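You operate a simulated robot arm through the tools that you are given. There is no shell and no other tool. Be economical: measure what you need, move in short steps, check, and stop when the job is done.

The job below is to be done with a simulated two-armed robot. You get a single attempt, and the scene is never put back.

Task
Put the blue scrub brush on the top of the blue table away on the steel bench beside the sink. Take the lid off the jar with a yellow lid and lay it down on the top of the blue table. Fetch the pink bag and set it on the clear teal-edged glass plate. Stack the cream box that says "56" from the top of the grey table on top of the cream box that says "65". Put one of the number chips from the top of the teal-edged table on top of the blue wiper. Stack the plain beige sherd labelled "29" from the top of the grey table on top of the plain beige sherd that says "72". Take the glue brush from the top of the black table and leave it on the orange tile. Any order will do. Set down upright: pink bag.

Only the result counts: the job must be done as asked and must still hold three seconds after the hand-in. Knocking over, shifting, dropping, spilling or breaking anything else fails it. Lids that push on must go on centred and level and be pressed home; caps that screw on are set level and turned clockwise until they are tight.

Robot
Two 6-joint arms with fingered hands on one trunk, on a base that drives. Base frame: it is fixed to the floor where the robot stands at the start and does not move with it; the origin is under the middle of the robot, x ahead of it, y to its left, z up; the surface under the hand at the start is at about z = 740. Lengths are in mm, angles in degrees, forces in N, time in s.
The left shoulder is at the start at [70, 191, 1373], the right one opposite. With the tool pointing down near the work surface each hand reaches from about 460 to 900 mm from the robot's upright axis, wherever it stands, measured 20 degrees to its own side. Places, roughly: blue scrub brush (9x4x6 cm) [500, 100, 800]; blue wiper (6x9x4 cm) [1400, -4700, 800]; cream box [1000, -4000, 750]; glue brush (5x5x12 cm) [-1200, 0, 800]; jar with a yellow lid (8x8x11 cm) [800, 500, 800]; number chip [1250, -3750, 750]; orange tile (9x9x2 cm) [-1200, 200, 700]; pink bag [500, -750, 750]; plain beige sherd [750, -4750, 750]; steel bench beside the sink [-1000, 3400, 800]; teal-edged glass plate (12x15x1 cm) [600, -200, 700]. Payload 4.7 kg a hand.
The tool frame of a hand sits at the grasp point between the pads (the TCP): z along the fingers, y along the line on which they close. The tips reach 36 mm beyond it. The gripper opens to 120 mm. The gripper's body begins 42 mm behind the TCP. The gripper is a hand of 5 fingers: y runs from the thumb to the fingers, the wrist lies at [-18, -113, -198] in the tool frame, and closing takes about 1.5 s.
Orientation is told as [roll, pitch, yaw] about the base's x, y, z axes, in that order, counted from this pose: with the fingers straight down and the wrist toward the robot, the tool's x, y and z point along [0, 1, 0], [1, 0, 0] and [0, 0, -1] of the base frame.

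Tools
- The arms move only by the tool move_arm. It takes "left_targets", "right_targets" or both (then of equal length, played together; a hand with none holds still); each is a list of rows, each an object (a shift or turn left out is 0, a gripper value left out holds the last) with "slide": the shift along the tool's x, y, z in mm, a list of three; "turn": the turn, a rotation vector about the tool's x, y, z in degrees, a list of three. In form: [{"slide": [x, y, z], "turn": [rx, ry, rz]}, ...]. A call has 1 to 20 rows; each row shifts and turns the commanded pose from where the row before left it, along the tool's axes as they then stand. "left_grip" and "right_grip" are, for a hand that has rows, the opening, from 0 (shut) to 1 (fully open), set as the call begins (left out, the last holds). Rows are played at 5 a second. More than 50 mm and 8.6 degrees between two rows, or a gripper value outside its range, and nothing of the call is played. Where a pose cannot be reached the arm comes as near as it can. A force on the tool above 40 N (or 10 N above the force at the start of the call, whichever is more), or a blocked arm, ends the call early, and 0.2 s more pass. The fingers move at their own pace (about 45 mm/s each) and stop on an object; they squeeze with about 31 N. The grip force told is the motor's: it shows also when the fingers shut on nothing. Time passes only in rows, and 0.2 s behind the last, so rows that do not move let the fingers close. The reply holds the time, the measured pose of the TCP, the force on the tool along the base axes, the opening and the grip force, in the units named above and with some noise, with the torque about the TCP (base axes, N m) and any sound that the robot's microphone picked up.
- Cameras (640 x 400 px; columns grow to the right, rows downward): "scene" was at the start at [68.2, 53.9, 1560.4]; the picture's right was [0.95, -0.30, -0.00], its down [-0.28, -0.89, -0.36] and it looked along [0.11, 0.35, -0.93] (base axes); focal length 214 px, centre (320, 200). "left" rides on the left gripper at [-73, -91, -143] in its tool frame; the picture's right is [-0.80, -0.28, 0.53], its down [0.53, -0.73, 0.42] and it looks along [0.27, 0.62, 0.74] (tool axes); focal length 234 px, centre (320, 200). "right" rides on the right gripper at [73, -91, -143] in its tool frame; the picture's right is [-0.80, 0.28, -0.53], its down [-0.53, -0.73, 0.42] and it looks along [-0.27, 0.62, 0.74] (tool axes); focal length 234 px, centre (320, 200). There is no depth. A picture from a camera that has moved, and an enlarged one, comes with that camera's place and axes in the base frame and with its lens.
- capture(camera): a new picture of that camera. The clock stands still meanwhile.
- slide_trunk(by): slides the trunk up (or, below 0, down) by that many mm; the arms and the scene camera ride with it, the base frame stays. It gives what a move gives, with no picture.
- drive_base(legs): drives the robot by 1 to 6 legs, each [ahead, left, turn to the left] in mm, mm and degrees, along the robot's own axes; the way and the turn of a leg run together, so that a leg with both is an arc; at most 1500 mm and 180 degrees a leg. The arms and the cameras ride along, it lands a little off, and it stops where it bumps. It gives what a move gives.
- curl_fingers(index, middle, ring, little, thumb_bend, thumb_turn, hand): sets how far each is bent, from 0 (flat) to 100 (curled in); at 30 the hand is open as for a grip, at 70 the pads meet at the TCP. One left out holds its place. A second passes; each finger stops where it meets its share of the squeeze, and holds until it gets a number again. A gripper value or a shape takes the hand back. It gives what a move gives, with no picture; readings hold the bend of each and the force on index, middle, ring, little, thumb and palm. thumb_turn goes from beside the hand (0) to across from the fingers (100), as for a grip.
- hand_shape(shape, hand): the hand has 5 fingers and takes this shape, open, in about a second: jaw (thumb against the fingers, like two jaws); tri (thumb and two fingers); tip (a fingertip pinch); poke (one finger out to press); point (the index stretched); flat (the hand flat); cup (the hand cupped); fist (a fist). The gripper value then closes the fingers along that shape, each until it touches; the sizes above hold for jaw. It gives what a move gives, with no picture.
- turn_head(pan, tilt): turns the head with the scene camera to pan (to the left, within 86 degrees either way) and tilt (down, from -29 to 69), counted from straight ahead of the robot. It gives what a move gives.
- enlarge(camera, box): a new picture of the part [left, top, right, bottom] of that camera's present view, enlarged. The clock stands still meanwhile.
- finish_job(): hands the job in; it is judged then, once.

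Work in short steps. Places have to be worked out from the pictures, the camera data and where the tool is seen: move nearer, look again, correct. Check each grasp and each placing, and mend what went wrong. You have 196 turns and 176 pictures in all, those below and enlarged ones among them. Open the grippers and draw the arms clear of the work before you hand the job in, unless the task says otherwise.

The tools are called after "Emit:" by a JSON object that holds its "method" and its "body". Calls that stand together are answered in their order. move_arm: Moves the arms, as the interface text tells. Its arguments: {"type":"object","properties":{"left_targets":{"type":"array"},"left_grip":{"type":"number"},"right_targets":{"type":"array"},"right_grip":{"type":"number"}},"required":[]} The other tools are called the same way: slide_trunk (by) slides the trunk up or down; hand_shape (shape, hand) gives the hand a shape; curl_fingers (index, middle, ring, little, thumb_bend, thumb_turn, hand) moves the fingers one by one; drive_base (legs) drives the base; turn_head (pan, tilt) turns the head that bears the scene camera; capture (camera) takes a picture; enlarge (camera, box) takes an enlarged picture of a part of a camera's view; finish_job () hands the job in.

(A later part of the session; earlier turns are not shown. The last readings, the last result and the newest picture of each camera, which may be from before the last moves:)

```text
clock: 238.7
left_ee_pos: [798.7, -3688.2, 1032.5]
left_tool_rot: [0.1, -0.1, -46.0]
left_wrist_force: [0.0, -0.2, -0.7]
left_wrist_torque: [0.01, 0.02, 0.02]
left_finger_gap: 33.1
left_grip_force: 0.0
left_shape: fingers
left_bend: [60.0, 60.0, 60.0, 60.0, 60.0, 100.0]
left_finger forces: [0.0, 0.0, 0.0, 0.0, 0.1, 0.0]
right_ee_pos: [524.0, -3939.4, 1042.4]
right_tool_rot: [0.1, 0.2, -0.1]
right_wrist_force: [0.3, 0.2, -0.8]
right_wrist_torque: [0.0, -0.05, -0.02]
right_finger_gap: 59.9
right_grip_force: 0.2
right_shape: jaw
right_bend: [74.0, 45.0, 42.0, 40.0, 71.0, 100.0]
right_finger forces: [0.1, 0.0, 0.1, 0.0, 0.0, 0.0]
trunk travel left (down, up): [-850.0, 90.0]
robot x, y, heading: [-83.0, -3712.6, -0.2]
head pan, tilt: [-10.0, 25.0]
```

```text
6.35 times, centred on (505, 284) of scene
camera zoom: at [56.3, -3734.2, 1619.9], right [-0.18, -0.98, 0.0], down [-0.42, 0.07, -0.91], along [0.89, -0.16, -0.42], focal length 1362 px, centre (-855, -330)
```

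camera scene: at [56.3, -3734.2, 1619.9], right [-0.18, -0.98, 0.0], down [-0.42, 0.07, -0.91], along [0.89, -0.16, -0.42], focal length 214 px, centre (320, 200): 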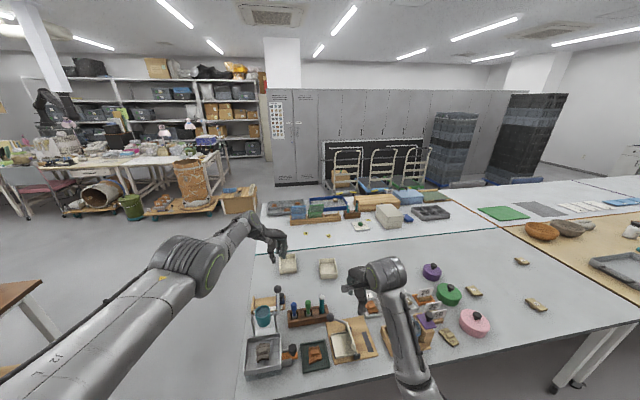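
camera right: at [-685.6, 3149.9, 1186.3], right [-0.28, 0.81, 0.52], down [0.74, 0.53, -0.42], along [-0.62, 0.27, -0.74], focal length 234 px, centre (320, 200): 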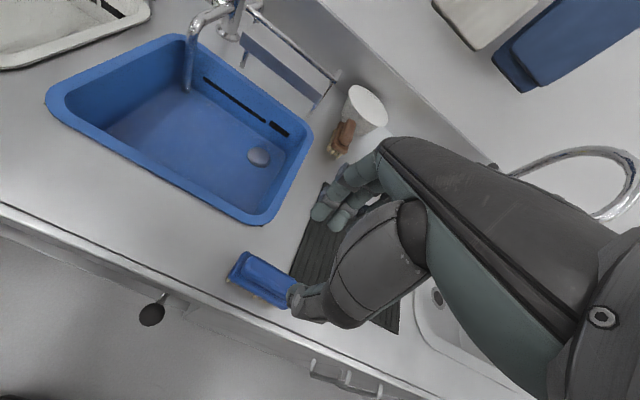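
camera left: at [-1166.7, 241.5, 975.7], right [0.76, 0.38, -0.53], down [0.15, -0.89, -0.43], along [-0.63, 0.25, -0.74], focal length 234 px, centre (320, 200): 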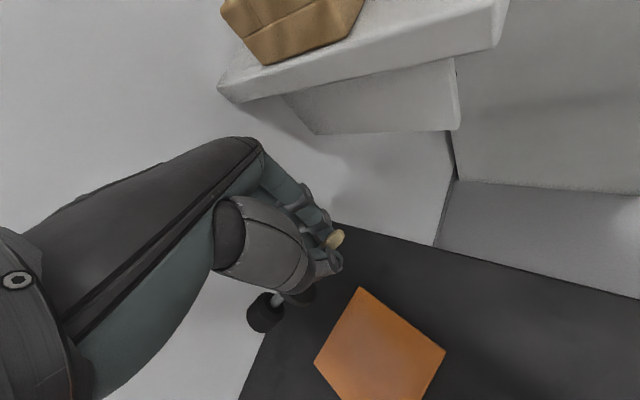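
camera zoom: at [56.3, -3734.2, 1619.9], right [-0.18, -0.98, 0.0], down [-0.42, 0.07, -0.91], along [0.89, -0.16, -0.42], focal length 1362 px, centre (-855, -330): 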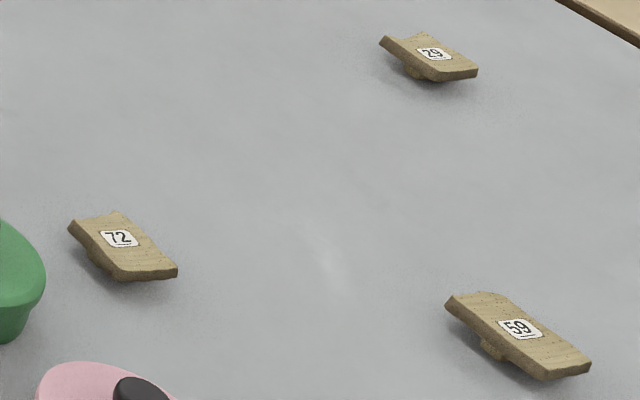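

Labels: "72" at (685,-4632), "29" at (827,-5098). For the boxes' labels I drive 213 mm ahead so the left camera looks down at them.

Emit:
{"method": "drive_base", "body": {"legs": [[213, -30, 0]]}}

Emit:
{"method": "capture", "body": {"camera": "left"}}

```text
clock: 240.3
left_ee_pos: [1007.8, -3720.7, 1034.1]
left_tool_rot: [0.3, -0.2, -46.2]
left_wrist_force: [0.3, -0.5, 0.6]
left_wrist_torque: [-0.04, -0.04, 0.0]
left_finger_gap: 32.7
left_grip_force: 0.1
left_shape: fingers
left_bend: [60.0, 60.0, 60.0, 60.0, 60.0, 100.0]
left_finger forces: [0.1, 0.0, 0.0, 0.0, 0.0, 0.0]
right_ee_pos: [733.3, -3970.4, 1044.7]
right_tool_rot: [0.0, 0.0, -0.1]
right_wrist_force: [-0.6, -0.7, 0.1]
right_wrist_torque: [-0.01, 0.01, 0.02]
right_finger_gap: 59.7
right_grip_force: 0.1
right_shape: jaw
right_bend: [74.0, 45.0, 42.0, 40.0, 71.0, 100.0]
right_finger forces: [0.1, 0.0, 0.1, 0.0, 0.1, 0.0]
trunk travel left (down, up): [-850.0, 90.0]
robot x, y, heading: [131.6, -3750.5, -0.3]
head pan, tilt: [-10.0, 25.0]
```

```text
25 pictures are left
camera left: at [893.1, -3704.9, 1176.6], right [-0.77, -0.36, -0.53], down [-0.12, 0.9, -0.43], along [0.63, -0.26, -0.73], focal length 234 px, centre (320, 200)
```

left: 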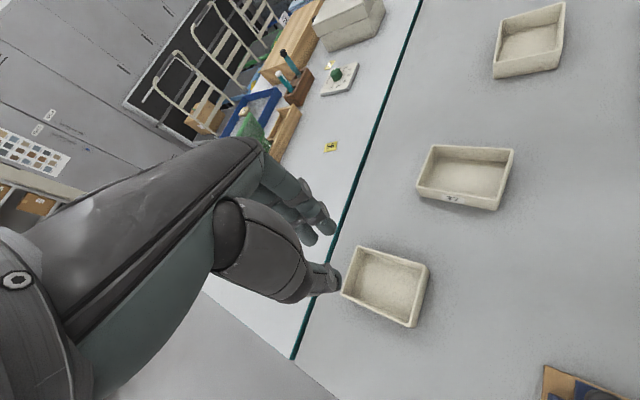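

There are three cream boxes; one shows a label. I enlarge.

Emit:
{"method": "enlarge", "body": {"camera": "left", "box": [330, 130, 530, 335]}}

```text
1.95 times, centred on (430, 232) of left
camera zoom: at [893.1, -3704.9, 1176.6], right [-0.77, -0.36, -0.53], down [-0.12, 0.9, -0.43], along [0.63, -0.26, -0.73], focal length 457 px, centre (105, 137)
```

zoom: 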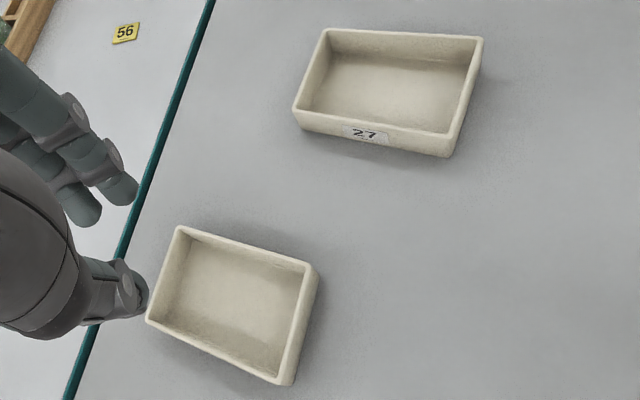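

Box B is "27". I zoom on the third box's visible side.

Emit:
{"method": "enlarge", "body": {"camera": "left", "box": [480, 0, 580, 90]}}

Emit:
{"method": "turn_head", "body": {"pan": 5, "tilt": 35}}

```text
4.44 times, centred on (530, 45) of left
camera zoom: at [893.1, -3704.9, 1176.6], right [-0.77, -0.36, -0.53], down [-0.12, 0.9, -0.43], along [0.63, -0.26, -0.73], focal length 1041 px, centre (-613, 889)
```

zoom: 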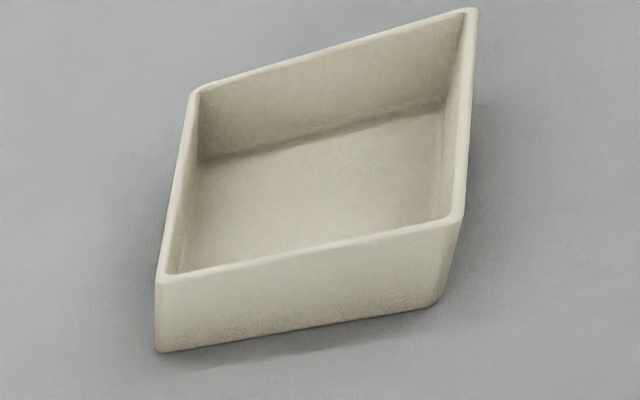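

```text
clock: 241.1
left_ee_pos: [1010.9, -3720.6, 1032.1]
left_tool_rot: [0.0, -0.2, -46.1]
left_wrist_force: [0.7, 0.7, -0.7]
left_wrist_torque: [0.0, 0.03, 0.02]
left_finger_gap: 32.4
left_grip_force: 0.0
left_shape: fingers
left_bend: [60.0, 60.0, 60.0, 60.0, 60.0, 100.0]
left_finger forces: [0.1, 0.0, 0.1, 0.0, 0.0, 0.0]
right_ee_pos: [735.5, -3972.2, 1042.2]
right_tool_rot: [0.1, 0.3, -0.1]
right_wrist_force: [-1.1, -0.2, -0.2]
right_wrist_torque: [0.04, 0.02, 0.0]
right_finger_gap: 59.8
right_grip_force: 0.1
right_shape: jaw
right_bend: [74.0, 45.0, 42.0, 40.0, 71.0, 100.0]
right_finger forces: [0.0, 0.0, 0.1, 0.1, 0.0, 0.1]
trunk travel left (down, up): [-850.0, 90.0]
robot x, y, heading: [127.1, -3748.2, -0.0]
head pan, tilt: [5.0, 35.0]
```

No label on that side either; I'll look from the other side later. Next the sherds: I drive 1110 mm to the right and view the "29" with the right camera.

Emit:
{"method": "drive_base", "body": {"legs": [[0, -1110, 0]]}}

Emit:
{"method": "turn_head", "body": {"pan": 25, "tilt": 35}}

Emit:
{"method": "capture", "body": {"camera": "right"}}

Emit:
{"method": "capture", "body": {"camera": "scene"}}

```text
clock: 246.8
left_ee_pos: [1008.1, -4826.9, 1032.1]
left_tool_rot: [0.1, -0.2, -45.5]
left_wrist_force: [-0.1, 0.3, -0.3]
left_wrist_torque: [-0.04, -0.03, 0.02]
left_finger_gap: 32.7
left_grip_force: 0.0
left_shape: fingers
left_bend: [60.0, 60.0, 60.0, 60.0, 60.0, 100.0]
left_finger forces: [0.0, 0.1, 0.0, 0.0, 0.0, 0.0]
right_ee_pos: [735.8, -5080.5, 1043.0]
right_tool_rot: [0.0, 0.1, 0.5]
right_wrist_force: [1.2, 0.8, -0.3]
right_wrist_torque: [-0.04, -0.01, 0.0]
right_finger_gap: 59.9
right_grip_force: 0.0
right_shape: jaw
right_bend: [74.0, 45.0, 42.0, 40.0, 71.0, 100.0]
right_finger forces: [0.0, 0.0, 0.1, 0.0, 0.0, 0.1]
trunk travel left (down, up): [-850.0, 90.0]
robot x, y, heading: [123.6, -4864.2, 0.1]
head pan, tilt: [5.0, 35.0]
```

```text
clock: 247.7
left_ee_pos: [1008.7, -4828.5, 1032.7]
left_tool_rot: [0.0, -0.2, -45.6]
left_wrist_force: [-0.3, 0.1, -0.3]
left_wrist_torque: [-0.01, -0.02, 0.01]
left_finger_gap: 32.8
left_grip_force: 0.0
left_shape: fingers
left_bend: [60.0, 60.0, 60.0, 60.0, 60.0, 100.0]
left_finger forces: [0.0, 0.0, 0.0, 0.0, 0.0, 0.0]
right_ee_pos: [735.7, -5081.1, 1042.5]
right_tool_rot: [0.1, 0.2, 0.4]
right_wrist_force: [-0.4, 0.2, -0.7]
right_wrist_torque: [0.0, -0.01, -0.04]
right_finger_gap: 60.0
right_grip_force: 0.0
right_shape: jaw
right_bend: [74.0, 45.0, 42.0, 40.0, 71.0, 100.0]
right_finger forces: [0.1, 0.0, 0.0, 0.1, 0.0, 0.0]
trunk travel left (down, up): [-850.0, 90.0]
robot x, y, heading: [124.0, -4862.7, 0.4]
head pan, tilt: [25.0, 35.0]
```

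```text
22 pictures are left
camera right: at [644.7, -5009.2, 1186.4], right [0.29, -0.8, 0.52], down [-0.73, -0.54, -0.42], along [0.62, -0.26, -0.74], focal length 234 px, centre (320, 200)
```

right: 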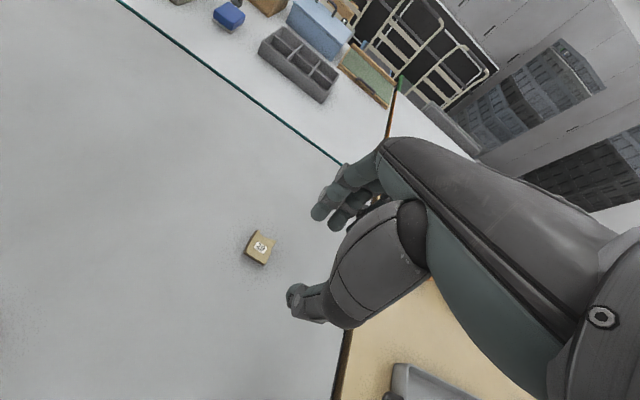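

```text
21 pictures are left
camera scene: at [255.2, -4825.8, 1604.1], right [0.42, -0.91, 0.0], down [-0.52, -0.24, -0.82], along [0.74, 0.35, -0.57], focal length 214 px, centre (320, 200)
```

scene: 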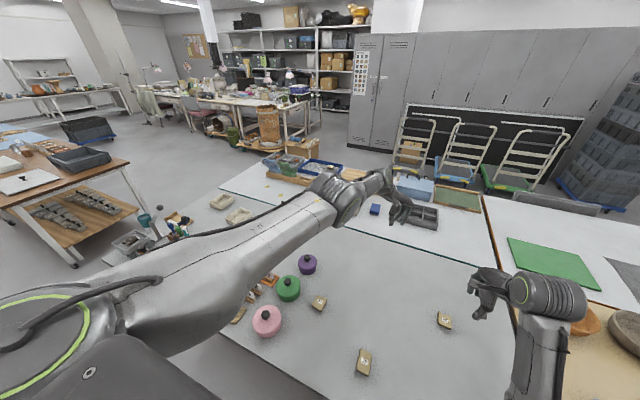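

The "29" sherd is at (821,-5080), about 50×58 mm, aligned with the hand. I open, move above and descend.

Emit:
{"method": "move_arm", "body": {"right_targets": [{"slide": [1, 42, 15]}, {"slide": [1, 42, 15]}, {"slide": [0, 0, 45]}, {"slide": [0, 0, 45]}, {"slide": [0, 0, 45]}, {"slide": [0, 0, 45]}, {"slide": [0, 0, 38]}], "right_grip": 1}}

Emit:
{"method": "capture", "body": {"camera": "right"}}

```text
clock: 249.2
left_ee_pos: [1009.0, -4827.3, 1032.7]
left_tool_rot: [0.1, 0.0, -45.6]
left_wrist_force: [0.6, 0.8, 0.1]
left_wrist_torque: [0.01, 0.0, 0.01]
left_finger_gap: 32.8
left_grip_force: 0.0
left_shape: fingers
left_bend: [60.0, 60.0, 60.0, 60.0, 60.0, 100.0]
left_finger forces: [0.1, 0.1, 0.1, 0.0, 0.1, 0.0]
right_ee_pos: [820.3, -5077.0, 793.7]
right_tool_rot: [0.1, 0.1, 0.3]
right_wrist_force: [-0.6, 0.5, -0.3]
right_wrist_torque: [0.0, 0.01, 0.01]
right_finger_gap: 119.8
right_grip_force: 0.0
right_shape: jaw
right_bend: [30.0, 30.0, 30.0, 30.0, 30.0, 98.0]
right_finger forces: [0.1, 0.0, 0.0, 0.0, 0.0, 0.0]
trunk travel left (down, up): [-850.0, 90.0]
robot x, y, heading: [126.8, -4860.5, 0.3]
head pan, tilt: [25.0, 35.0]
```

```text
20 pictures are left
camera right: at [728.8, -5006.6, 936.8], right [0.29, -0.8, 0.52], down [-0.73, -0.54, -0.42], along [0.62, -0.26, -0.74], focal length 234 px, centre (320, 200)
```

right: 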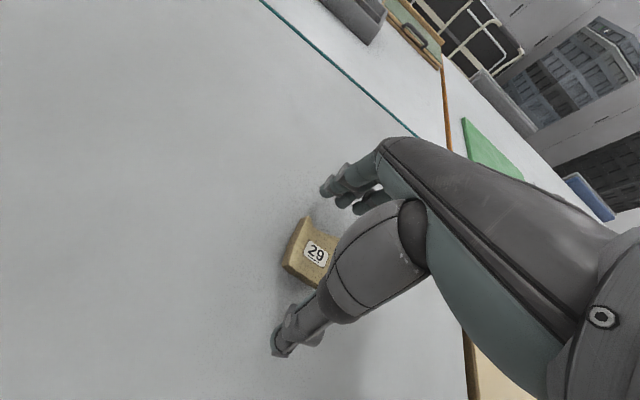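

Sherd centred between thumb and fingers. I lower 9 mm, shift slightly, and close.

Emit:
{"method": "move_arm", "body": {"right_targets": [{"slide": [-3, 0, 9]}, {}]}}

Emit:
{"method": "move_arm", "body": {"right_targets": [{}, {}, {}, {}, {}, {}, {}, {}, {"slide": [0, 0, -25]}, {"slide": [0, 0, -35]}, {"slide": [0, 0, -35]}], "right_grip": 0}}

Emit:
{"method": "capture", "body": {"camera": "right"}}

```text
clock: 249.8
left_ee_pos: [1008.7, -4828.9, 1032.9]
left_tool_rot: [0.2, -0.2, -45.6]
left_wrist_force: [0.9, 0.4, 0.4]
left_wrist_torque: [0.0, 0.02, 0.02]
left_finger_gap: 32.7
left_grip_force: 0.1
left_shape: fingers
left_bend: [60.0, 60.0, 60.0, 60.0, 60.0, 100.0]
left_finger forces: [0.1, 0.0, 0.1, 0.0, 0.1, 0.0]
right_ee_pos: [819.6, -5080.3, 784.3]
right_tool_rot: [0.1, 0.2, 0.3]
right_wrist_force: [0.3, 0.3, 0.5]
right_wrist_torque: [-0.02, -0.01, 0.01]
right_finger_gap: 119.4
right_grip_force: 0.0
right_shape: jaw
right_bend: [30.0, 30.0, 30.0, 30.0, 30.0, 98.0]
right_finger forces: [0.0, 0.0, 0.0, 0.0, 0.0, 0.1]
trunk travel left (down, up): [-850.0, 90.0]
robot x, y, heading: [119.5, -4866.7, 0.3]
head pan, tilt: [25.0, 35.0]
```

```text
clock: 252.2
left_ee_pos: [1008.5, -4828.3, 1032.6]
left_tool_rot: [0.0, -0.1, -45.6]
left_wrist_force: [0.4, -0.6, 0.2]
left_wrist_torque: [0.01, 0.03, -0.03]
left_finger_gap: 32.6
left_grip_force: 0.0
left_shape: fingers
left_bend: [60.0, 60.0, 60.0, 60.0, 60.0, 100.0]
left_finger forces: [0.0, 0.1, 0.0, 0.1, 0.0, 0.0]
right_ee_pos: [818.8, -5080.9, 880.9]
right_tool_rot: [0.1, 0.2, 0.4]
right_wrist_force: [0.0, 0.1, -1.3]
right_wrist_torque: [0.03, 0.02, -0.01]
right_finger_gap: 42.1
right_grip_force: 30.7
right_shape: jaw
right_bend: [74.0, 50.0, 55.0, 51.0, 74.0, 100.0]
right_finger forces: [15.4, 10.7, 0.1, 0.0, 26.4, 0.0]
trunk travel left (down, up): [-850.0, 90.0]
robot x, y, heading: [126.3, -4862.4, 0.2]
head pan, tilt: [25.0, 35.0]
```

```text
19 pictures are left
camera right: at [727.9, -5008.6, 1023.5], right [0.29, -0.8, 0.52], down [-0.73, -0.54, -0.42], along [0.62, -0.26, -0.74], focal length 234 px, centre (320, 200)
```

right: 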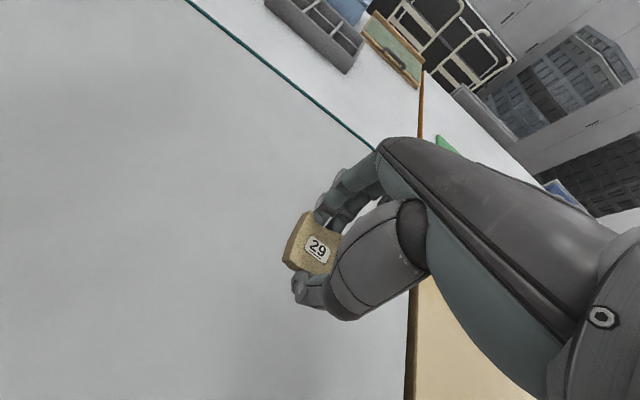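

Sherd "29" is held level. I drive so it comes over "72" at about (683,-4620) and look.

Emit:
{"method": "drive_base", "body": {"legs": [[-136, 461, 0]]}}

Emit:
{"method": "capture", "body": {"camera": "right"}}

```text
clock: 255.1
left_ee_pos: [872.6, -4364.4, 1033.1]
left_tool_rot: [0.0, -0.2, -45.4]
left_wrist_force: [0.5, -0.4, 0.8]
left_wrist_torque: [-0.01, 0.0, -0.03]
left_finger_gap: 32.6
left_grip_force: 0.0
left_shape: fingers
left_bend: [60.0, 60.0, 60.0, 60.0, 60.0, 100.0]
left_finger forces: [0.0, 0.0, 0.1, 0.1, 0.1, 0.1]
right_ee_pos: [684.3, -4616.7, 880.0]
right_tool_rot: [0.1, 0.3, 0.6]
right_wrist_force: [0.4, 0.0, -1.3]
right_wrist_torque: [0.0, 0.03, -0.01]
right_finger_gap: 42.1
right_grip_force: 30.5
right_shape: jaw
right_bend: [74.0, 50.0, 55.0, 51.0, 74.0, 100.0]
right_finger forces: [15.3, 10.6, 0.0, 0.1, 26.5, 0.0]
trunk travel left (down, up): [-850.0, 90.0]
robot x, y, heading: [-12.7, -4402.2, 0.2]
head pan, tilt: [25.0, 35.0]
```

```text
18 pictures are left
camera right: at [593.2, -4545.7, 1023.1], right [0.29, -0.8, 0.52], down [-0.73, -0.54, -0.42], along [0.62, -0.26, -0.74], focal length 234 px, centre (320, 200)
```

right: 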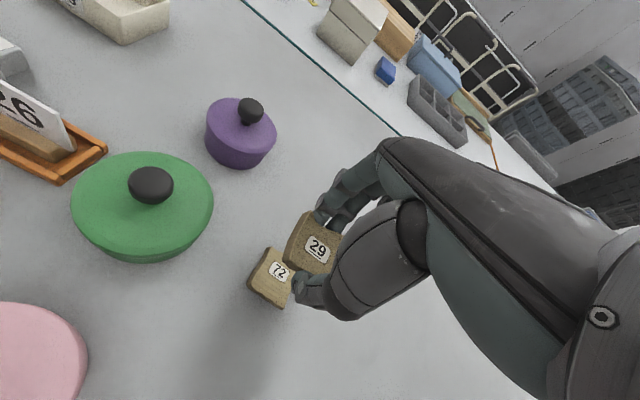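

"72" is at (687,-4622), "29" nearly above it. I correct by a few mm and lower to contact.

Emit:
{"method": "move_arm", "body": {"right_targets": [{"slide": [-5, 2, 20]}, {"slide": [0, 0, 25]}, {"slide": [0, 0, 20]}, {"slide": [0, 0, 2]}, {"slide": [0, 0, 2]}, {"slide": [0, 0, 2]}, {"slide": [0, 0, 2]}, {"slide": [0, 0, 2]}, {"slide": [0, 0, 2]}, {"slide": [0, 0, 2]}]}}

```text
clock: 257.3
left_ee_pos: [868.6, -4362.3, 1035.4]
left_tool_rot: [0.2, -0.4, -45.4]
left_wrist_force: [-0.2, 0.8, -0.2]
left_wrist_torque: [-0.01, 0.0, 0.01]
left_finger_gap: 32.8
left_grip_force: 0.0
left_shape: fingers
left_bend: [60.0, 60.0, 60.0, 60.0, 60.0, 100.0]
left_finger forces: [0.1, 0.0, 0.0, 0.0, 0.0, 0.0]
right_ee_pos: [686.1, -4621.1, 806.7]
right_tool_rot: [0.0, -0.4, 0.7]
right_wrist_force: [-2.9, -0.3, 31.5]
right_wrist_torque: [-0.05, 0.03, -0.01]
right_finger_gap: 44.4
right_grip_force: 31.0
right_shape: jaw
right_bend: [74.0, 50.0, 55.0, 51.0, 74.0, 100.0]
right_finger forces: [17.8, 11.7, 0.1, 0.0, 33.2, 0.1]
trunk travel left (down, up): [-850.0, 90.0]
robot x, y, heading: [-7.4, -4405.0, 0.6]
head pan, tilt: [25.0, 35.0]
```

Contact at z≈806 as expected (31 N). I ease up 3 mm, then open and rise.

Emit:
{"method": "move_arm", "body": {"right_targets": [{"slide": [0, 0, -2]}, {"slide": [0, 0, -1]}, {}]}}

Emit:
{"method": "move_arm", "body": {"right_targets": [{}, {}, {}, {}, {}, {}, {}, {}, {"slide": [0, 0, -25]}, {"slide": [0, 0, -40]}, {"slide": [0, 0, -40]}, {"slide": [0, 0, -40]}], "right_grip": 1}}

Emit:
{"method": "capture", "body": {"camera": "right"}}

```text
clock: 258.1
left_ee_pos: [868.4, -4362.8, 1035.8]
left_tool_rot: [0.1, -0.3, -45.4]
left_wrist_force: [0.0, 1.0, -0.2]
left_wrist_torque: [0.0, 0.02, 0.02]
left_finger_gap: 32.7
left_grip_force: 0.1
left_shape: fingers
left_bend: [60.0, 60.0, 60.0, 60.0, 60.0, 100.0]
left_finger forces: [0.0, 0.0, 0.0, 0.1, 0.0, 0.1]
right_ee_pos: [684.6, -4621.0, 807.1]
right_tool_rot: [0.1, 0.0, 0.6]
right_wrist_force: [2.9, 0.4, 26.5]
right_wrist_torque: [-0.02, -0.28, -0.02]
right_finger_gap: 44.7
right_grip_force: 31.4
right_shape: jaw
right_bend: [74.0, 49.0, 55.0, 51.0, 75.0, 100.0]
right_finger forces: [19.7, 12.5, 0.0, 0.0, 29.9, 0.0]
trunk travel left (down, up): [-850.0, 90.0]
robot x, y, heading: [-13.2, -4403.8, 0.5]
head pan, tilt: [25.0, 35.0]
```

```text
clock: 260.7
left_ee_pos: [871.4, -4362.9, 1032.9]
left_tool_rot: [-0.1, -0.1, -45.4]
left_wrist_force: [-0.5, -0.5, 0.1]
left_wrist_torque: [0.0, 0.02, -0.04]
left_finger_gap: 32.7
left_grip_force: 0.1
left_shape: fingers
left_bend: [60.0, 60.0, 60.0, 60.0, 60.0, 100.0]
left_finger forces: [0.0, 0.0, 0.1, 0.0, 0.0, 0.0]
right_ee_pos: [686.2, -4619.8, 949.3]
right_tool_rot: [0.0, 0.2, 0.6]
right_wrist_force: [0.6, 0.0, 0.1]
right_wrist_torque: [0.01, -0.01, -0.01]
right_finger_gap: 119.8
right_grip_force: 0.0
right_shape: jaw
right_bend: [30.0, 30.0, 30.0, 30.0, 30.0, 98.0]
right_finger forces: [0.0, 0.1, 0.0, 0.0, 0.0, 0.0]
trunk travel left (down, up): [-850.0, 90.0]
robot x, y, heading: [-11.4, -4400.7, 0.5]
head pan, tilt: [25.0, 35.0]
```

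```text
17 pictures are left
camera right: at [594.7, -4548.8, 1092.9], right [0.29, -0.8, 0.52], down [-0.73, -0.54, -0.42], along [0.62, -0.26, -0.74], focal length 234 px, centre (320, 200)
```

right: 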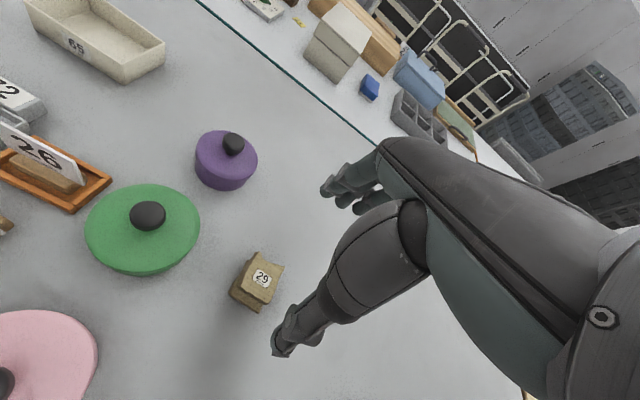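

"29" rests on "72", and the box near (900,-4245) reads "65", so the first box is "56". I go round to the table's end to reach box "56" with the left hand.

Emit:
{"method": "drive_base", "body": {"legs": [[-400, 0, 0], [0, 1500, 0], [0, 0, -90.5], [0, 1262, 0], [290, 0, 0]]}}

Emit:
{"method": "turn_head", "body": {"pan": 5, "tilt": 45}}

Emit:
{"method": "capture", "body": {"camera": "scene"}}

```text
clock: 281.8
left_ee_pos: [825.3, -4078.2, 1032.7]
left_tool_rot: [0.2, -0.3, -135.2]
left_wrist_force: [-1.2, 0.9, 1.0]
left_wrist_torque: [0.01, 0.0, 0.02]
left_finger_gap: 32.9
left_grip_force: 0.0
left_shape: fingers
left_bend: [60.0, 60.0, 60.0, 60.0, 60.0, 100.0]
left_finger forces: [0.0, 0.0, 0.1, 0.1, 0.0, 0.0]
right_ee_pos: [568.4, -3892.6, 950.6]
right_tool_rot: [0.0, 0.1, -89.3]
right_wrist_force: [0.5, 0.8, 0.1]
right_wrist_torque: [0.01, -0.01, -0.02]
right_finger_gap: 119.5
right_grip_force: 0.0
right_shape: jaw
right_bend: [30.0, 30.0, 30.0, 30.0, 30.0, 98.0]
right_finger forces: [0.0, 0.0, 0.1, 0.0, 0.1, 0.0]
trunk travel left (down, up): [-850.0, 90.0]
robot x, y, heading: [788.3, -3191.6, -89.3]
head pan, tilt: [25.0, 35.0]
```

```text
clock: 282.6
left_ee_pos: [825.3, -4079.1, 1032.7]
left_tool_rot: [0.1, -0.1, -135.1]
left_wrist_force: [0.2, 0.1, -0.1]
left_wrist_torque: [0.0, 0.0, 0.01]
left_finger_gap: 32.7
left_grip_force: 0.0
left_shape: fingers
left_bend: [60.0, 60.0, 60.0, 60.0, 60.0, 100.0]
left_finger forces: [0.0, 0.0, 0.0, 0.0, 0.0, 0.0]
right_ee_pos: [569.5, -3894.4, 949.6]
right_tool_rot: [0.0, 0.2, -89.4]
right_wrist_force: [0.0, 0.0, 0.5]
right_wrist_torque: [-0.02, -0.02, 0.0]
right_finger_gap: 119.7
right_grip_force: 0.0
right_shape: jaw
right_bend: [30.0, 30.0, 30.0, 30.0, 30.0, 98.0]
right_finger forces: [0.0, 0.0, 0.0, 0.0, 0.1, 0.0]
trunk travel left (down, up): [-850.0, 90.0]
robot x, y, heading: [781.8, -3200.4, -89.3]
head pan, tilt: [5.0, 45.0]
```

```text
16 pictures are left
camera scene: at [793.9, -3327.0, 1589.2], right [-1.0, -0.1, 0.0], down [-0.07, 0.7, -0.71], along [0.07, -0.7, -0.71], focal length 214 px, centre (320, 200)
```

scene: 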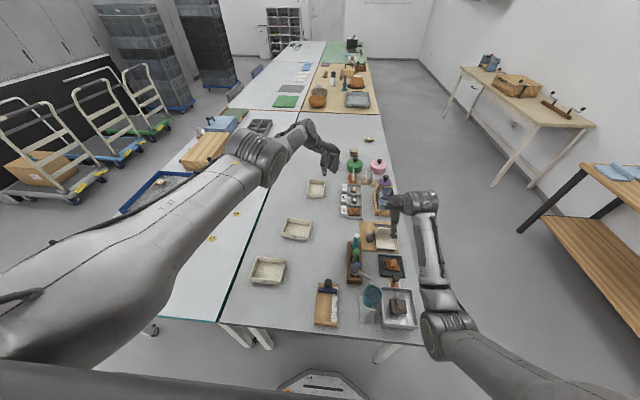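

Box "56" is at (1045,-3715). I rotate the left hand square to it, open, and bring it above.

Emit:
{"method": "move_arm", "body": {"left_targets": [{"turn": [0, 0, -7.5]}, {"turn": [0, 0, -7.5]}, {"turn": [0, 0, -7.5]}, {"turn": [0, 0, -7.5]}, {"turn": [0, 0, -7.5]}, {"turn": [0, 0, -7.5]}, {"slide": [24.4, -40.3, 8]}, {"slide": [24.4, -40.3, 8]}, {"slide": [24.4, -40.3, 8]}, {"slide": [24.4, -40.3, 8]}, {"slide": [24.4, -40.3, 8]}, {"slide": [24.4, -40.3, 8]}, {"slide": [24.4, -40.3, 8]}, {"slide": [24.4, -40.3, 8]}, {"slide": [24.4, -40.3, 8]}], "left_grip": 1}}

Emit:
{"method": "capture", "body": {"camera": "left"}}

```text
clock: 285.8
left_ee_pos: [978.3, -4062.6, 835.4]
left_tool_rot: [-0.1, -0.3, -90.3]
left_wrist_force: [0.2, -0.2, -0.1]
left_wrist_torque: [0.01, 0.01, 0.0]
left_finger_gap: 119.8
left_grip_force: 0.1
left_shape: jaw
left_bend: [30.0, 30.0, 30.0, 30.0, 30.0, 98.0]
left_finger forces: [0.1, 0.0, 0.1, 0.0, 0.0, 0.1]
left hand out of reach, approached as far as the arm can: row 1, 2, 3, 4, 7, 8, 9, 10, 11, 12, 13, 14, 15
right_ee_pos: [569.2, -3891.9, 949.3]
right_tool_rot: [0.1, 0.2, -89.2]
right_wrist_force: [0.4, -0.2, 0.5]
right_wrist_torque: [0.0, -0.01, 0.02]
right_finger_gap: 119.8
right_grip_force: 0.0
right_shape: jaw
right_bend: [30.0, 30.0, 30.0, 30.0, 30.0, 98.0]
right_finger forces: [0.1, 0.0, 0.0, 0.1, 0.1, 0.1]
trunk travel left (down, up): [-850.0, 90.0]
robot x, y, heading: [783.2, -3195.6, -89.5]
head pan, tilt: [5.0, 45.0]
```

```text
15 pictures are left
camera left: at [906.7, -3970.0, 978.8], right [-0.8, 0.28, -0.52], down [0.53, 0.73, -0.43], along [0.26, -0.62, -0.74], focal length 234 px, centre (320, 200)
```

left: 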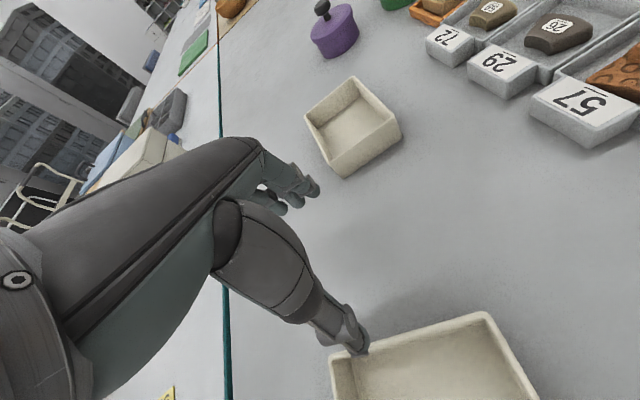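

The left arm is stretched and lagging its commanded pose. I bring the command back to where the hand is, then raise it gently to recover.

Emit:
{"method": "move_arm", "body": {"left_targets": [{"slide": [-10, 46, -5]}, {"slide": [-10, 46, -5]}, {"slide": [-10, 46, -5]}, {"slide": [-10, 46, -5]}, {"slide": [-10, 46, -5]}, {"slide": [-10, 40, -5]}, {"slide": [0, 0, -30]}, {"slide": [0, -10, -30]}, {"slide": [0, -20, -20]}, {"slide": [0, -20, -10]}]}}

```text
clock: 288.0
left_ee_pos: [970.4, -4118.8, 976.8]
left_tool_rot: [0.1, -0.1, -90.2]
left_wrist_force: [-0.1, 0.5, 0.2]
left_wrist_torque: [-0.05, 0.01, 0.02]
left_finger_gap: 119.9
left_grip_force: 0.0
left_shape: jaw
left_bend: [30.0, 30.0, 30.0, 30.0, 30.0, 98.0]
left_finger forces: [0.0, 0.0, 0.0, 0.0, 0.0, 0.1]
left hand out of reach, approached as far as the arm can: row 1, 2, 3, 4, 5, 6, 7, 8, 9, 10
right_ee_pos: [568.7, -3893.8, 949.1]
right_tool_rot: [0.0, 0.1, -89.3]
right_wrist_force: [-0.2, 0.3, -0.1]
right_wrist_torque: [-0.01, 0.0, 0.02]
right_finger_gap: 119.9
right_grip_force: 0.0
right_shape: jaw
right_bend: [30.0, 30.0, 30.0, 30.0, 30.0, 98.0]
right_finger forces: [0.1, 0.0, 0.1, 0.1, 0.1, 0.0]
trunk travel left (down, up): [-850.0, 90.0]
robot x, y, heading: [783.2, -3195.1, -89.7]
head pan, tilt: [5.0, 45.0]
```

The right arm is healthy, so I use it instead. I raise the left hand out of the way and drive so the right hand comes over box "56".

Emit:
{"method": "move_arm", "body": {"left_targets": [{"slide": [0, 0, -45]}, {"slide": [0, 0, -45]}, {"slide": [0, 0, -45]}, {"slide": [0, 0, -45]}]}}

Emit:
{"method": "drive_base", "body": {"legs": [[-177, 0, 0], [0, 474, 0]]}}

Emit:
{"method": "capture", "body": {"camera": "right"}}

```text
clock: 289.0
left_ee_pos: [971.0, -4148.4, 1151.0]
left_tool_rot: [-0.1, -0.1, -90.2]
left_wrist_force: [0.6, 0.8, -0.4]
left_wrist_torque: [-0.03, 0.01, 0.03]
left_finger_gap: 119.8
left_grip_force: 0.1
left_shape: jaw
left_bend: [30.0, 30.0, 30.0, 30.0, 30.0, 98.0]
left_finger forces: [0.0, 0.0, 0.0, 0.0, 0.0, 0.0]
left hand out of reach, approached as far as the arm can: row 1, 2, 3, 4
right_ee_pos: [567.3, -3892.6, 949.7]
right_tool_rot: [0.1, 0.1, -89.3]
right_wrist_force: [0.1, -0.2, -1.2]
right_wrist_torque: [-0.04, 0.04, 0.01]
right_finger_gap: 119.7
right_grip_force: 0.0
right_shape: jaw
right_bend: [30.0, 30.0, 30.0, 30.0, 30.0, 98.0]
right_finger forces: [0.0, 0.0, 0.0, 0.1, 0.0, 0.0]
trunk travel left (down, up): [-850.0, 90.0]
robot x, y, heading: [785.9, -3199.5, -89.5]
head pan, tilt: [5.0, 45.0]
```

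```text
clock: 292.9
left_ee_pos: [1432.7, -3971.0, 1151.2]
left_tool_rot: [0.0, -0.1, -90.7]
left_wrist_force: [0.2, 0.2, 0.0]
left_wrist_torque: [0.02, 0.01, 0.01]
left_finger_gap: 120.1
left_grip_force: 0.1
left_shape: jaw
left_bend: [30.0, 30.0, 30.0, 30.0, 30.0, 98.0]
left_finger forces: [0.0, 0.1, 0.0, 0.0, 0.0, 0.1]
right_ee_pos: [1032.9, -3710.7, 949.2]
right_tool_rot: [0.0, 0.2, -89.8]
right_wrist_force: [-1.0, -0.1, -0.6]
right_wrist_torque: [-0.02, -0.02, 0.02]
right_finger_gap: 119.8
right_grip_force: 0.1
right_shape: jaw
right_bend: [30.0, 30.0, 30.0, 30.0, 30.0, 98.0]
right_finger forces: [0.0, 0.0, 0.0, 0.0, 0.1, 0.0]
trunk travel left (down, up): [-850.0, 90.0]
robot x, y, heading: [1257.2, -3016.2, -90.0]
head pan, tilt: [5.0, 45.0]
```

```text
14 pictures are left
camera right: at [1105.8, -3619.8, 1092.5], right [-0.8, -0.28, 0.52], down [-0.53, 0.73, -0.42], along [-0.26, -0.62, -0.74], focal length 234 px, centre (320, 200)
```

right: 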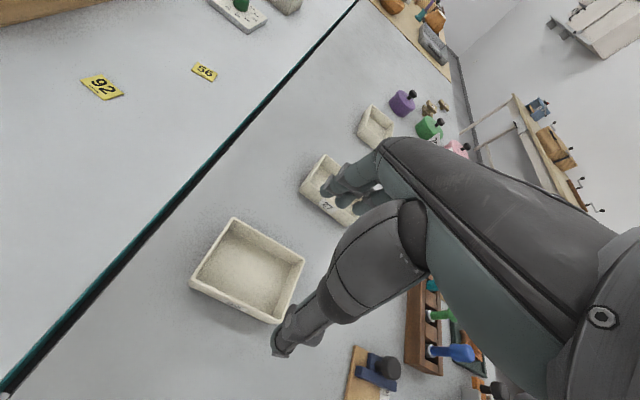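

Box "56" centre is (1049,-3715). I align, descend and close on its 88 mm width.

Emit:
{"method": "move_arm", "body": {"right_targets": [{"slide": [16, 4, 30]}, {"slide": [0, 0, 45]}, {"slide": [0, 0, 45]}, {"slide": [0, 0, 40]}]}}

Emit:
{"method": "move_arm", "body": {"right_targets": [{}, {}, {}, {}, {}, {}, {}, {"slide": [0, 0, -10]}, {"slide": [0, 0, -20]}, {"slide": [0, 0, -30]}, {"slide": [0, 0, -40]}], "right_grip": 0}}

Emit:
{"method": "capture", "body": {"camera": "right"}}

```text
clock: 293.9
left_ee_pos: [1433.9, -3972.1, 1149.9]
left_tool_rot: [0.0, -0.2, -90.7]
left_wrist_force: [-0.3, -0.6, -0.6]
left_wrist_torque: [0.04, 0.0, 0.04]
left_finger_gap: 120.0
left_grip_force: 0.0
left_shape: jaw
left_bend: [30.0, 30.0, 30.0, 30.0, 30.0, 98.0]
left_finger forces: [0.0, 0.0, 0.0, 0.0, 0.0, 0.0]
right_ee_pos: [1048.1, -3716.5, 789.2]
right_tool_rot: [0.1, 0.0, -89.7]
right_wrist_force: [0.2, 0.1, -0.4]
right_wrist_torque: [-0.01, -0.01, -0.01]
right_finger_gap: 119.8
right_grip_force: 0.0
right_shape: jaw
right_bend: [30.0, 30.0, 30.0, 30.0, 30.0, 98.0]
right_finger forces: [0.0, 0.1, 0.0, 0.0, 0.0, 0.0]
trunk travel left (down, up): [-850.0, 90.0]
robot x, y, heading: [1254.7, -3018.0, -90.0]
head pan, tilt: [5.0, 45.0]
```

```text
clock: 296.3
left_ee_pos: [1433.7, -3970.8, 1150.2]
left_tool_rot: [-0.1, -0.1, -90.9]
left_wrist_force: [0.6, 0.6, -0.2]
left_wrist_torque: [0.01, 0.02, -0.01]
left_finger_gap: 120.0
left_grip_force: 0.0
left_shape: jaw
left_bend: [30.0, 30.0, 30.0, 30.0, 30.0, 98.0]
left_finger forces: [0.1, 0.0, 0.1, 0.0, 0.0, 0.1]
right_ee_pos: [1048.3, -3714.6, 888.8]
right_tool_rot: [0.0, 0.2, -89.9]
right_wrist_force: [-0.2, 0.2, -1.2]
right_wrist_torque: [-0.02, 0.01, 0.02]
right_finger_gap: 89.2
right_grip_force: 31.0
right_shape: jaw
right_bend: [27.0, 37.0, 34.0, 36.0, 56.0, 98.0]
right_finger forces: [15.3, 7.6, 3.5, 1.6, 28.0, 0.0]
trunk travel left (down, up): [-850.0, 90.0]
robot x, y, heading: [1254.9, -3013.1, -89.7]
head pan, tilt: [5.0, 45.0]
```

```text
13 pictures are left
camera right: at [1121.1, -3624.2, 1032.6], right [-0.8, -0.28, 0.52], down [-0.53, 0.73, -0.42], along [-0.26, -0.62, -0.74], focal length 234 px, centre (320, 200)
```

right: 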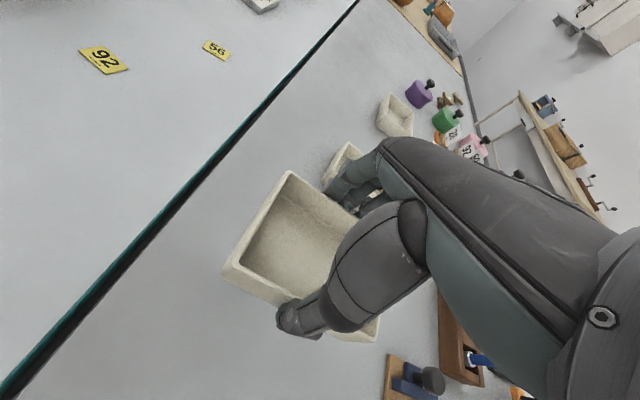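

The box is lifted level. I raise the trunk, back out, go round to the table's front and approach the "65" box.

Emit:
{"method": "slide_trunk", "body": {"by": 85}}

Emit:
{"method": "drive_base", "body": {"legs": [[-500, 0, 0], [0, -1490, 0], [0, 0, 89.8], [0, -1500, 0], [365, -18, 0]]}}

Emit:
{"method": "capture", "body": {"camera": "right"}}

```text
clock: 297.5
left_ee_pos: [1434.6, -3970.6, 1234.6]
left_tool_rot: [0.1, -0.1, -90.8]
left_wrist_force: [0.0, -0.2, -0.2]
left_wrist_torque: [-0.01, -0.01, 0.02]
left_finger_gap: 120.0
left_grip_force: 0.0
left_shape: jaw
left_bend: [30.0, 30.0, 30.0, 30.0, 30.0, 98.0]
left_finger forces: [0.0, 0.0, 0.0, 0.1, 0.1, 0.0]
right_ee_pos: [1047.3, -3715.0, 974.7]
right_tool_rot: [0.0, 0.2, -89.8]
right_wrist_force: [-0.9, 0.2, -1.8]
right_wrist_torque: [0.04, -0.02, 0.0]
right_finger_gap: 89.0
right_grip_force: 30.8
right_shape: jaw
right_bend: [27.0, 37.0, 34.0, 36.0, 56.0, 98.0]
right_finger forces: [15.4, 7.7, 3.5, 1.7, 28.1, 0.0]
trunk travel left (down, up): [-935.0, 5.0]
robot x, y, heading: [1256.8, -3015.1, -89.9]
head pan, tilt: [5.0, 45.0]
```

```text
clock: 300.0
left_ee_pos: [1412.8, -3584.8, 1230.3]
left_tool_rot: [0.2, 0.3, -94.5]
left_wrist_force: [-1.6, -0.8, -1.1]
left_wrist_torque: [0.07, -0.14, -0.02]
left_finger_gap: 119.9
left_grip_force: 0.0
left_shape: jaw
left_bend: [30.0, 30.0, 30.0, 30.0, 30.0, 98.0]
left_finger forces: [0.1, 0.1, 0.0, 0.1, 0.0, 0.0]
right_ee_pos: [1045.3, -3303.4, 969.4]
right_tool_rot: [0.2, 0.4, -93.3]
right_wrist_force: [-1.3, -1.4, -2.6]
right_wrist_torque: [0.0, -0.11, 0.04]
right_finger_gap: 89.1
right_grip_force: 31.0
right_shape: jaw
right_bend: [26.0, 37.0, 35.0, 36.0, 56.0, 98.0]
right_finger forces: [15.5, 7.7, 3.5, 1.5, 28.2, 0.0]
trunk travel left (down, up): [-935.0, 5.0]
robot x, y, heading: [1298.9, -2613.4, -93.7]
head pan, tilt: [5.0, 45.0]
stopped in leg 1: the robot was blocked; the commanded pose is now the measured one
```

```text
12 pictures are left
camera right: at [1123.6, -3217.4, 1113.5], right [-0.82, -0.23, 0.52], down [-0.48, 0.77, -0.42], along [-0.3, -0.6, -0.74], focal length 234 px, centre (320, 200)
```

right: 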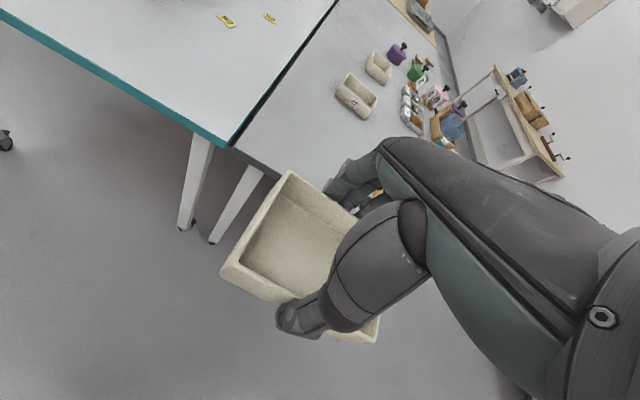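

The robot bumped something behind it and stopped; the box is still held. I go forward 200 mm first, then round to the front.

Emit:
{"method": "drive_base", "body": {"legs": [[200, 0, 3.7], [0, -1500, 0], [0, 0, 90], [0, -1212, 0], [330, 0, 0]]}}

Emit:
{"method": "capture", "body": {"camera": "right"}}

```text
clock: 320.1
left_ee_pos: [1089.8, -3883.3, 1239.8]
left_tool_rot: [0.0, -0.3, -1.9]
left_wrist_force: [-0.3, -1.0, 0.0]
left_wrist_torque: [0.02, -0.06, 0.01]
left_finger_gap: 120.2
left_grip_force: 0.1
left_shape: jaw
left_bend: [30.0, 30.0, 30.0, 30.0, 30.0, 98.0]
left_finger forces: [0.0, 0.0, 0.1, 0.0, 0.0, 0.0]
right_ee_pos: [827.6, -4265.4, 976.7]
right_tool_rot: [0.1, -0.2, -1.0]
right_wrist_force: [0.1, 0.4, -0.7]
right_wrist_torque: [-0.02, -0.02, 0.01]
right_finger_gap: 89.0
right_grip_force: 31.5
right_shape: jaw
right_bend: [27.0, 37.0, 35.0, 36.0, 56.0, 98.0]
right_finger forces: [15.1, 7.6, 3.5, 1.5, 27.6, 0.0]
trunk travel left (down, up): [-935.0, 5.0]
robot x, y, heading: [130.6, -4041.7, -1.4]
head pan, tilt: [5.0, 45.0]
```

```text
11 pictures are left
camera right: at [737.9, -4191.3, 1119.8], right [0.27, -0.81, 0.52], down [-0.74, -0.52, -0.43], along [0.62, -0.28, -0.74], focal length 234 px, centre (320, 200)
```

right: 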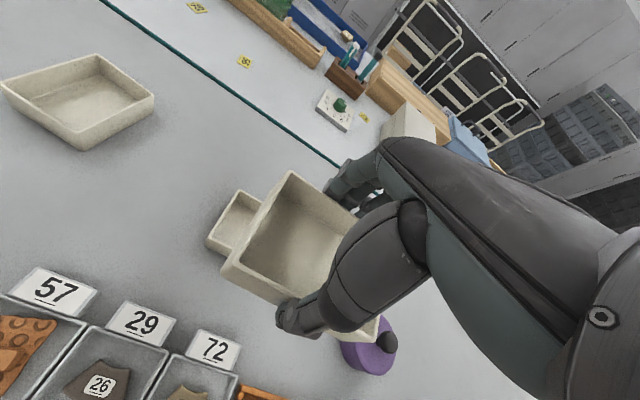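

The "65" box is centred at (900,-4245). I yaw the held box 27° (so it cannot nest), move above it, and lower the trunk.

Emit:
{"method": "move_arm", "body": {"right_targets": [{"turn": [0, 0, -7]}, {"turn": [0, 0, -7]}, {"turn": [0, 0, -7]}, {"turn": [0, 0, -7]}, {"slide": [-7.5, 36.6, 0]}, {"slide": [-7.5, 36.6, 0]}]}}

Emit:
{"method": "slide_trunk", "body": {"by": -85}}

Emit:
{"method": "capture", "body": {"camera": "right"}}

```text
clock: 321.5
left_ee_pos: [1095.5, -3883.7, 1234.5]
left_tool_rot: [0.0, -0.1, -1.9]
left_wrist_force: [-0.1, -0.2, -0.9]
left_wrist_torque: [-0.03, 0.02, -0.01]
left_finger_gap: 119.5
left_grip_force: 0.2
left_shape: jaw
left_bend: [30.0, 30.0, 30.0, 30.0, 30.0, 98.0]
left_finger forces: [0.0, 0.1, 0.0, 0.1, 0.0, 0.0]
right_ee_pos: [903.3, -4244.0, 971.8]
right_tool_rot: [0.1, 0.1, 27.1]
right_wrist_force: [0.5, -1.7, -2.1]
right_wrist_torque: [0.01, 0.02, -0.01]
right_finger_gap: 88.7
right_grip_force: 31.0
right_shape: jaw
right_bend: [27.0, 37.0, 35.0, 36.0, 56.0, 98.0]
right_finger forces: [15.2, 7.7, 3.5, 1.5, 27.8, 0.0]
trunk travel left (down, up): [-935.0, 5.0]
robot x, y, heading: [126.5, -4045.8, -1.3]
head pan, tilt: [5.0, 45.0]
```

```text
clock: 322.7
left_ee_pos: [1092.6, -3884.4, 1151.4]
left_tool_rot: [0.0, -0.1, -1.8]
left_wrist_force: [0.4, 0.3, -0.6]
left_wrist_torque: [-0.03, -0.02, 0.02]
left_finger_gap: 119.7
left_grip_force: 0.1
left_shape: jaw
left_bend: [30.0, 30.0, 30.0, 30.0, 30.0, 98.0]
left_finger forces: [0.1, 0.0, 0.1, 0.1, 0.1, 0.0]
right_ee_pos: [901.2, -4243.7, 889.1]
right_tool_rot: [0.2, 0.1, 27.0]
right_wrist_force: [0.5, -1.1, -1.7]
right_wrist_torque: [0.01, 0.02, -0.02]
right_finger_gap: 88.8
right_grip_force: 31.0
right_shape: jaw
right_bend: [27.0, 37.0, 35.0, 36.0, 56.0, 98.0]
right_finger forces: [15.2, 7.6, 3.5, 1.4, 27.9, 0.1]
trunk travel left (down, up): [-850.0, 90.0]
robot x, y, heading: [133.9, -4041.1, -1.3]
head pan, tilt: [5.0, 45.0]
```

```text
10 pictures are left
camera right: at [787.9, -4221.5, 1032.0], right [0.61, -0.59, 0.52], down [-0.41, -0.81, -0.43], along [0.67, 0.05, -0.74], focal length 234 px, centre (320, 200)
```

right: 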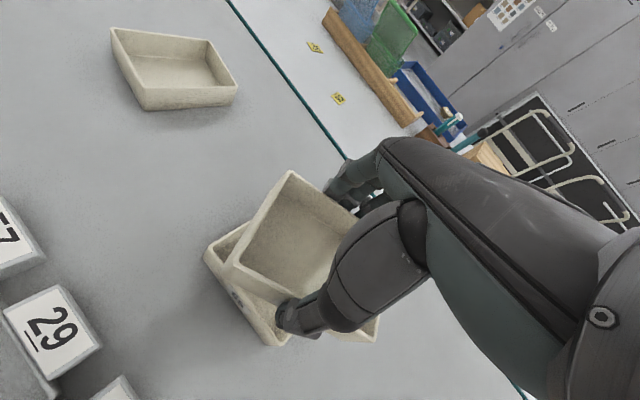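

The boxes are well aligned crosswise. I lower to contact.

Emit:
{"method": "move_arm", "body": {"right_targets": [{"slide": [0, 0, 22]}, {"slide": [0, 0, 22]}, {"slide": [0, 0, 2.5]}, {"slide": [0, 0, 2.5]}, {"slide": [0, 0, 2.5]}, {"slide": [0, 0, 2.5]}, {"slide": [0, 0, 2.5]}, {"slide": [0, 0, 2.5]}, {"slide": [0, 0, 2.5]}, {"slide": [0, 0, 2.5]}, {"slide": [0, 0, 2.5]}, {"slide": [0, 0, 2.5]}]}}

```text
clock: 325.3
left_ee_pos: [1089.6, -3883.1, 1157.3]
left_tool_rot: [0.0, -0.4, -1.9]
left_wrist_force: [0.0, -0.6, 0.1]
left_wrist_torque: [0.02, -0.02, -0.01]
left_finger_gap: 120.1
left_grip_force: 0.0
left_shape: jaw
left_bend: [30.0, 30.0, 30.0, 30.0, 30.0, 98.0]
left_finger forces: [0.0, 0.1, 0.0, 0.0, 0.0, 0.0]
right_ee_pos: [902.3, -4243.3, 828.2]
right_tool_rot: [-0.2, -0.5, 27.0]
right_wrist_force: [0.2, -2.4, 35.2]
right_wrist_torque: [-0.41, 0.36, -0.04]
right_finger_gap: 87.4
right_grip_force: 30.8
right_shape: jaw
right_bend: [26.0, 37.0, 35.0, 36.0, 56.0, 98.0]
right_finger forces: [15.6, 8.5, 4.3, 2.0, 30.6, 0.1]
trunk travel left (down, up): [-850.0, 90.0]
robot x, y, heading: [133.4, -4041.9, -1.2]
head pan, tilt: [5.0, 45.0]
```

Contact at z≈828 as expected, so it rests on the rim. I ease up, release and rise.

Emit:
{"method": "move_arm", "body": {"right_targets": [{"slide": [0, 0, -3]}, {"slide": [0, 0, -3]}, {}]}}

Emit:
{"method": "move_arm", "body": {"right_targets": [{}, {}, {}, {}, {}, {"slide": [0, 0, -20]}, {"slide": [0, 0, -40]}, {"slide": [0, 0, -40]}, {"slide": [0, 0, -40]}, {"slide": [0, 0, -40]}], "right_grip": 1}}

Emit:
{"method": "capture", "body": {"camera": "right"}}

```text
clock: 326.1
left_ee_pos: [1091.4, -3882.8, 1153.8]
left_tool_rot: [0.1, -0.3, -1.9]
left_wrist_force: [-1.0, 0.0, -0.6]
left_wrist_torque: [0.02, 0.02, -0.02]
left_finger_gap: 119.8
left_grip_force: 0.1
left_shape: jaw
left_bend: [30.0, 30.0, 30.0, 30.0, 30.0, 98.0]
left_finger forces: [0.1, 0.1, 0.0, 0.1, 0.0, 0.0]
right_ee_pos: [901.1, -4243.5, 828.0]
right_tool_rot: [0.0, -0.1, 27.1]
right_wrist_force: [5.4, -1.9, 20.5]
right_wrist_torque: [-0.18, -0.26, 0.01]
right_finger_gap: 87.6
right_grip_force: 31.5
right_shape: jaw
right_bend: [26.0, 36.0, 34.0, 36.0, 56.0, 98.0]
right_finger forces: [17.3, 9.4, 4.7, 2.4, 28.7, 0.1]
trunk travel left (down, up): [-850.0, 90.0]
robot x, y, heading: [129.7, -4046.5, -1.2]
head pan, tilt: [5.0, 45.0]
```

```text
clock: 328.3
left_ee_pos: [1092.9, -3884.4, 1152.4]
left_tool_rot: [0.1, -0.2, -1.9]
left_wrist_force: [-0.5, -0.8, 0.1]
left_wrist_torque: [-0.05, 0.02, 0.01]
left_finger_gap: 119.9
left_grip_force: 0.1
left_shape: jaw
left_bend: [30.0, 30.0, 30.0, 30.0, 30.0, 98.0]
left_finger forces: [0.0, 0.0, 0.0, 0.1, 0.0, 0.1]
right_ee_pos: [901.3, -4245.5, 1004.6]
right_tool_rot: [0.0, 0.0, 27.0]
right_wrist_force: [0.1, 0.3, 0.1]
right_wrist_torque: [0.02, -0.05, 0.0]
right_finger_gap: 119.5
right_grip_force: 0.0
right_shape: jaw
right_bend: [30.0, 30.0, 30.0, 30.0, 30.0, 98.0]
right_finger forces: [0.0, 0.1, 0.0, 0.1, 0.0, 0.1]
trunk travel left (down, up): [-850.0, 90.0]
robot x, y, heading: [132.3, -4042.9, -1.4]
head pan, tilt: [5.0, 45.0]
```

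```text
9 pictures are left
camera right: at [787.9, -4222.7, 1148.6], right [0.62, -0.59, 0.52], down [-0.41, -0.81, -0.42], along [0.67, 0.05, -0.74], focal length 234 px, centre (320, 200)
```

right: 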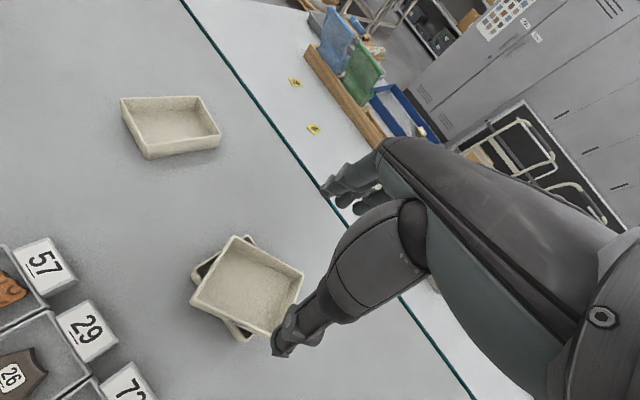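

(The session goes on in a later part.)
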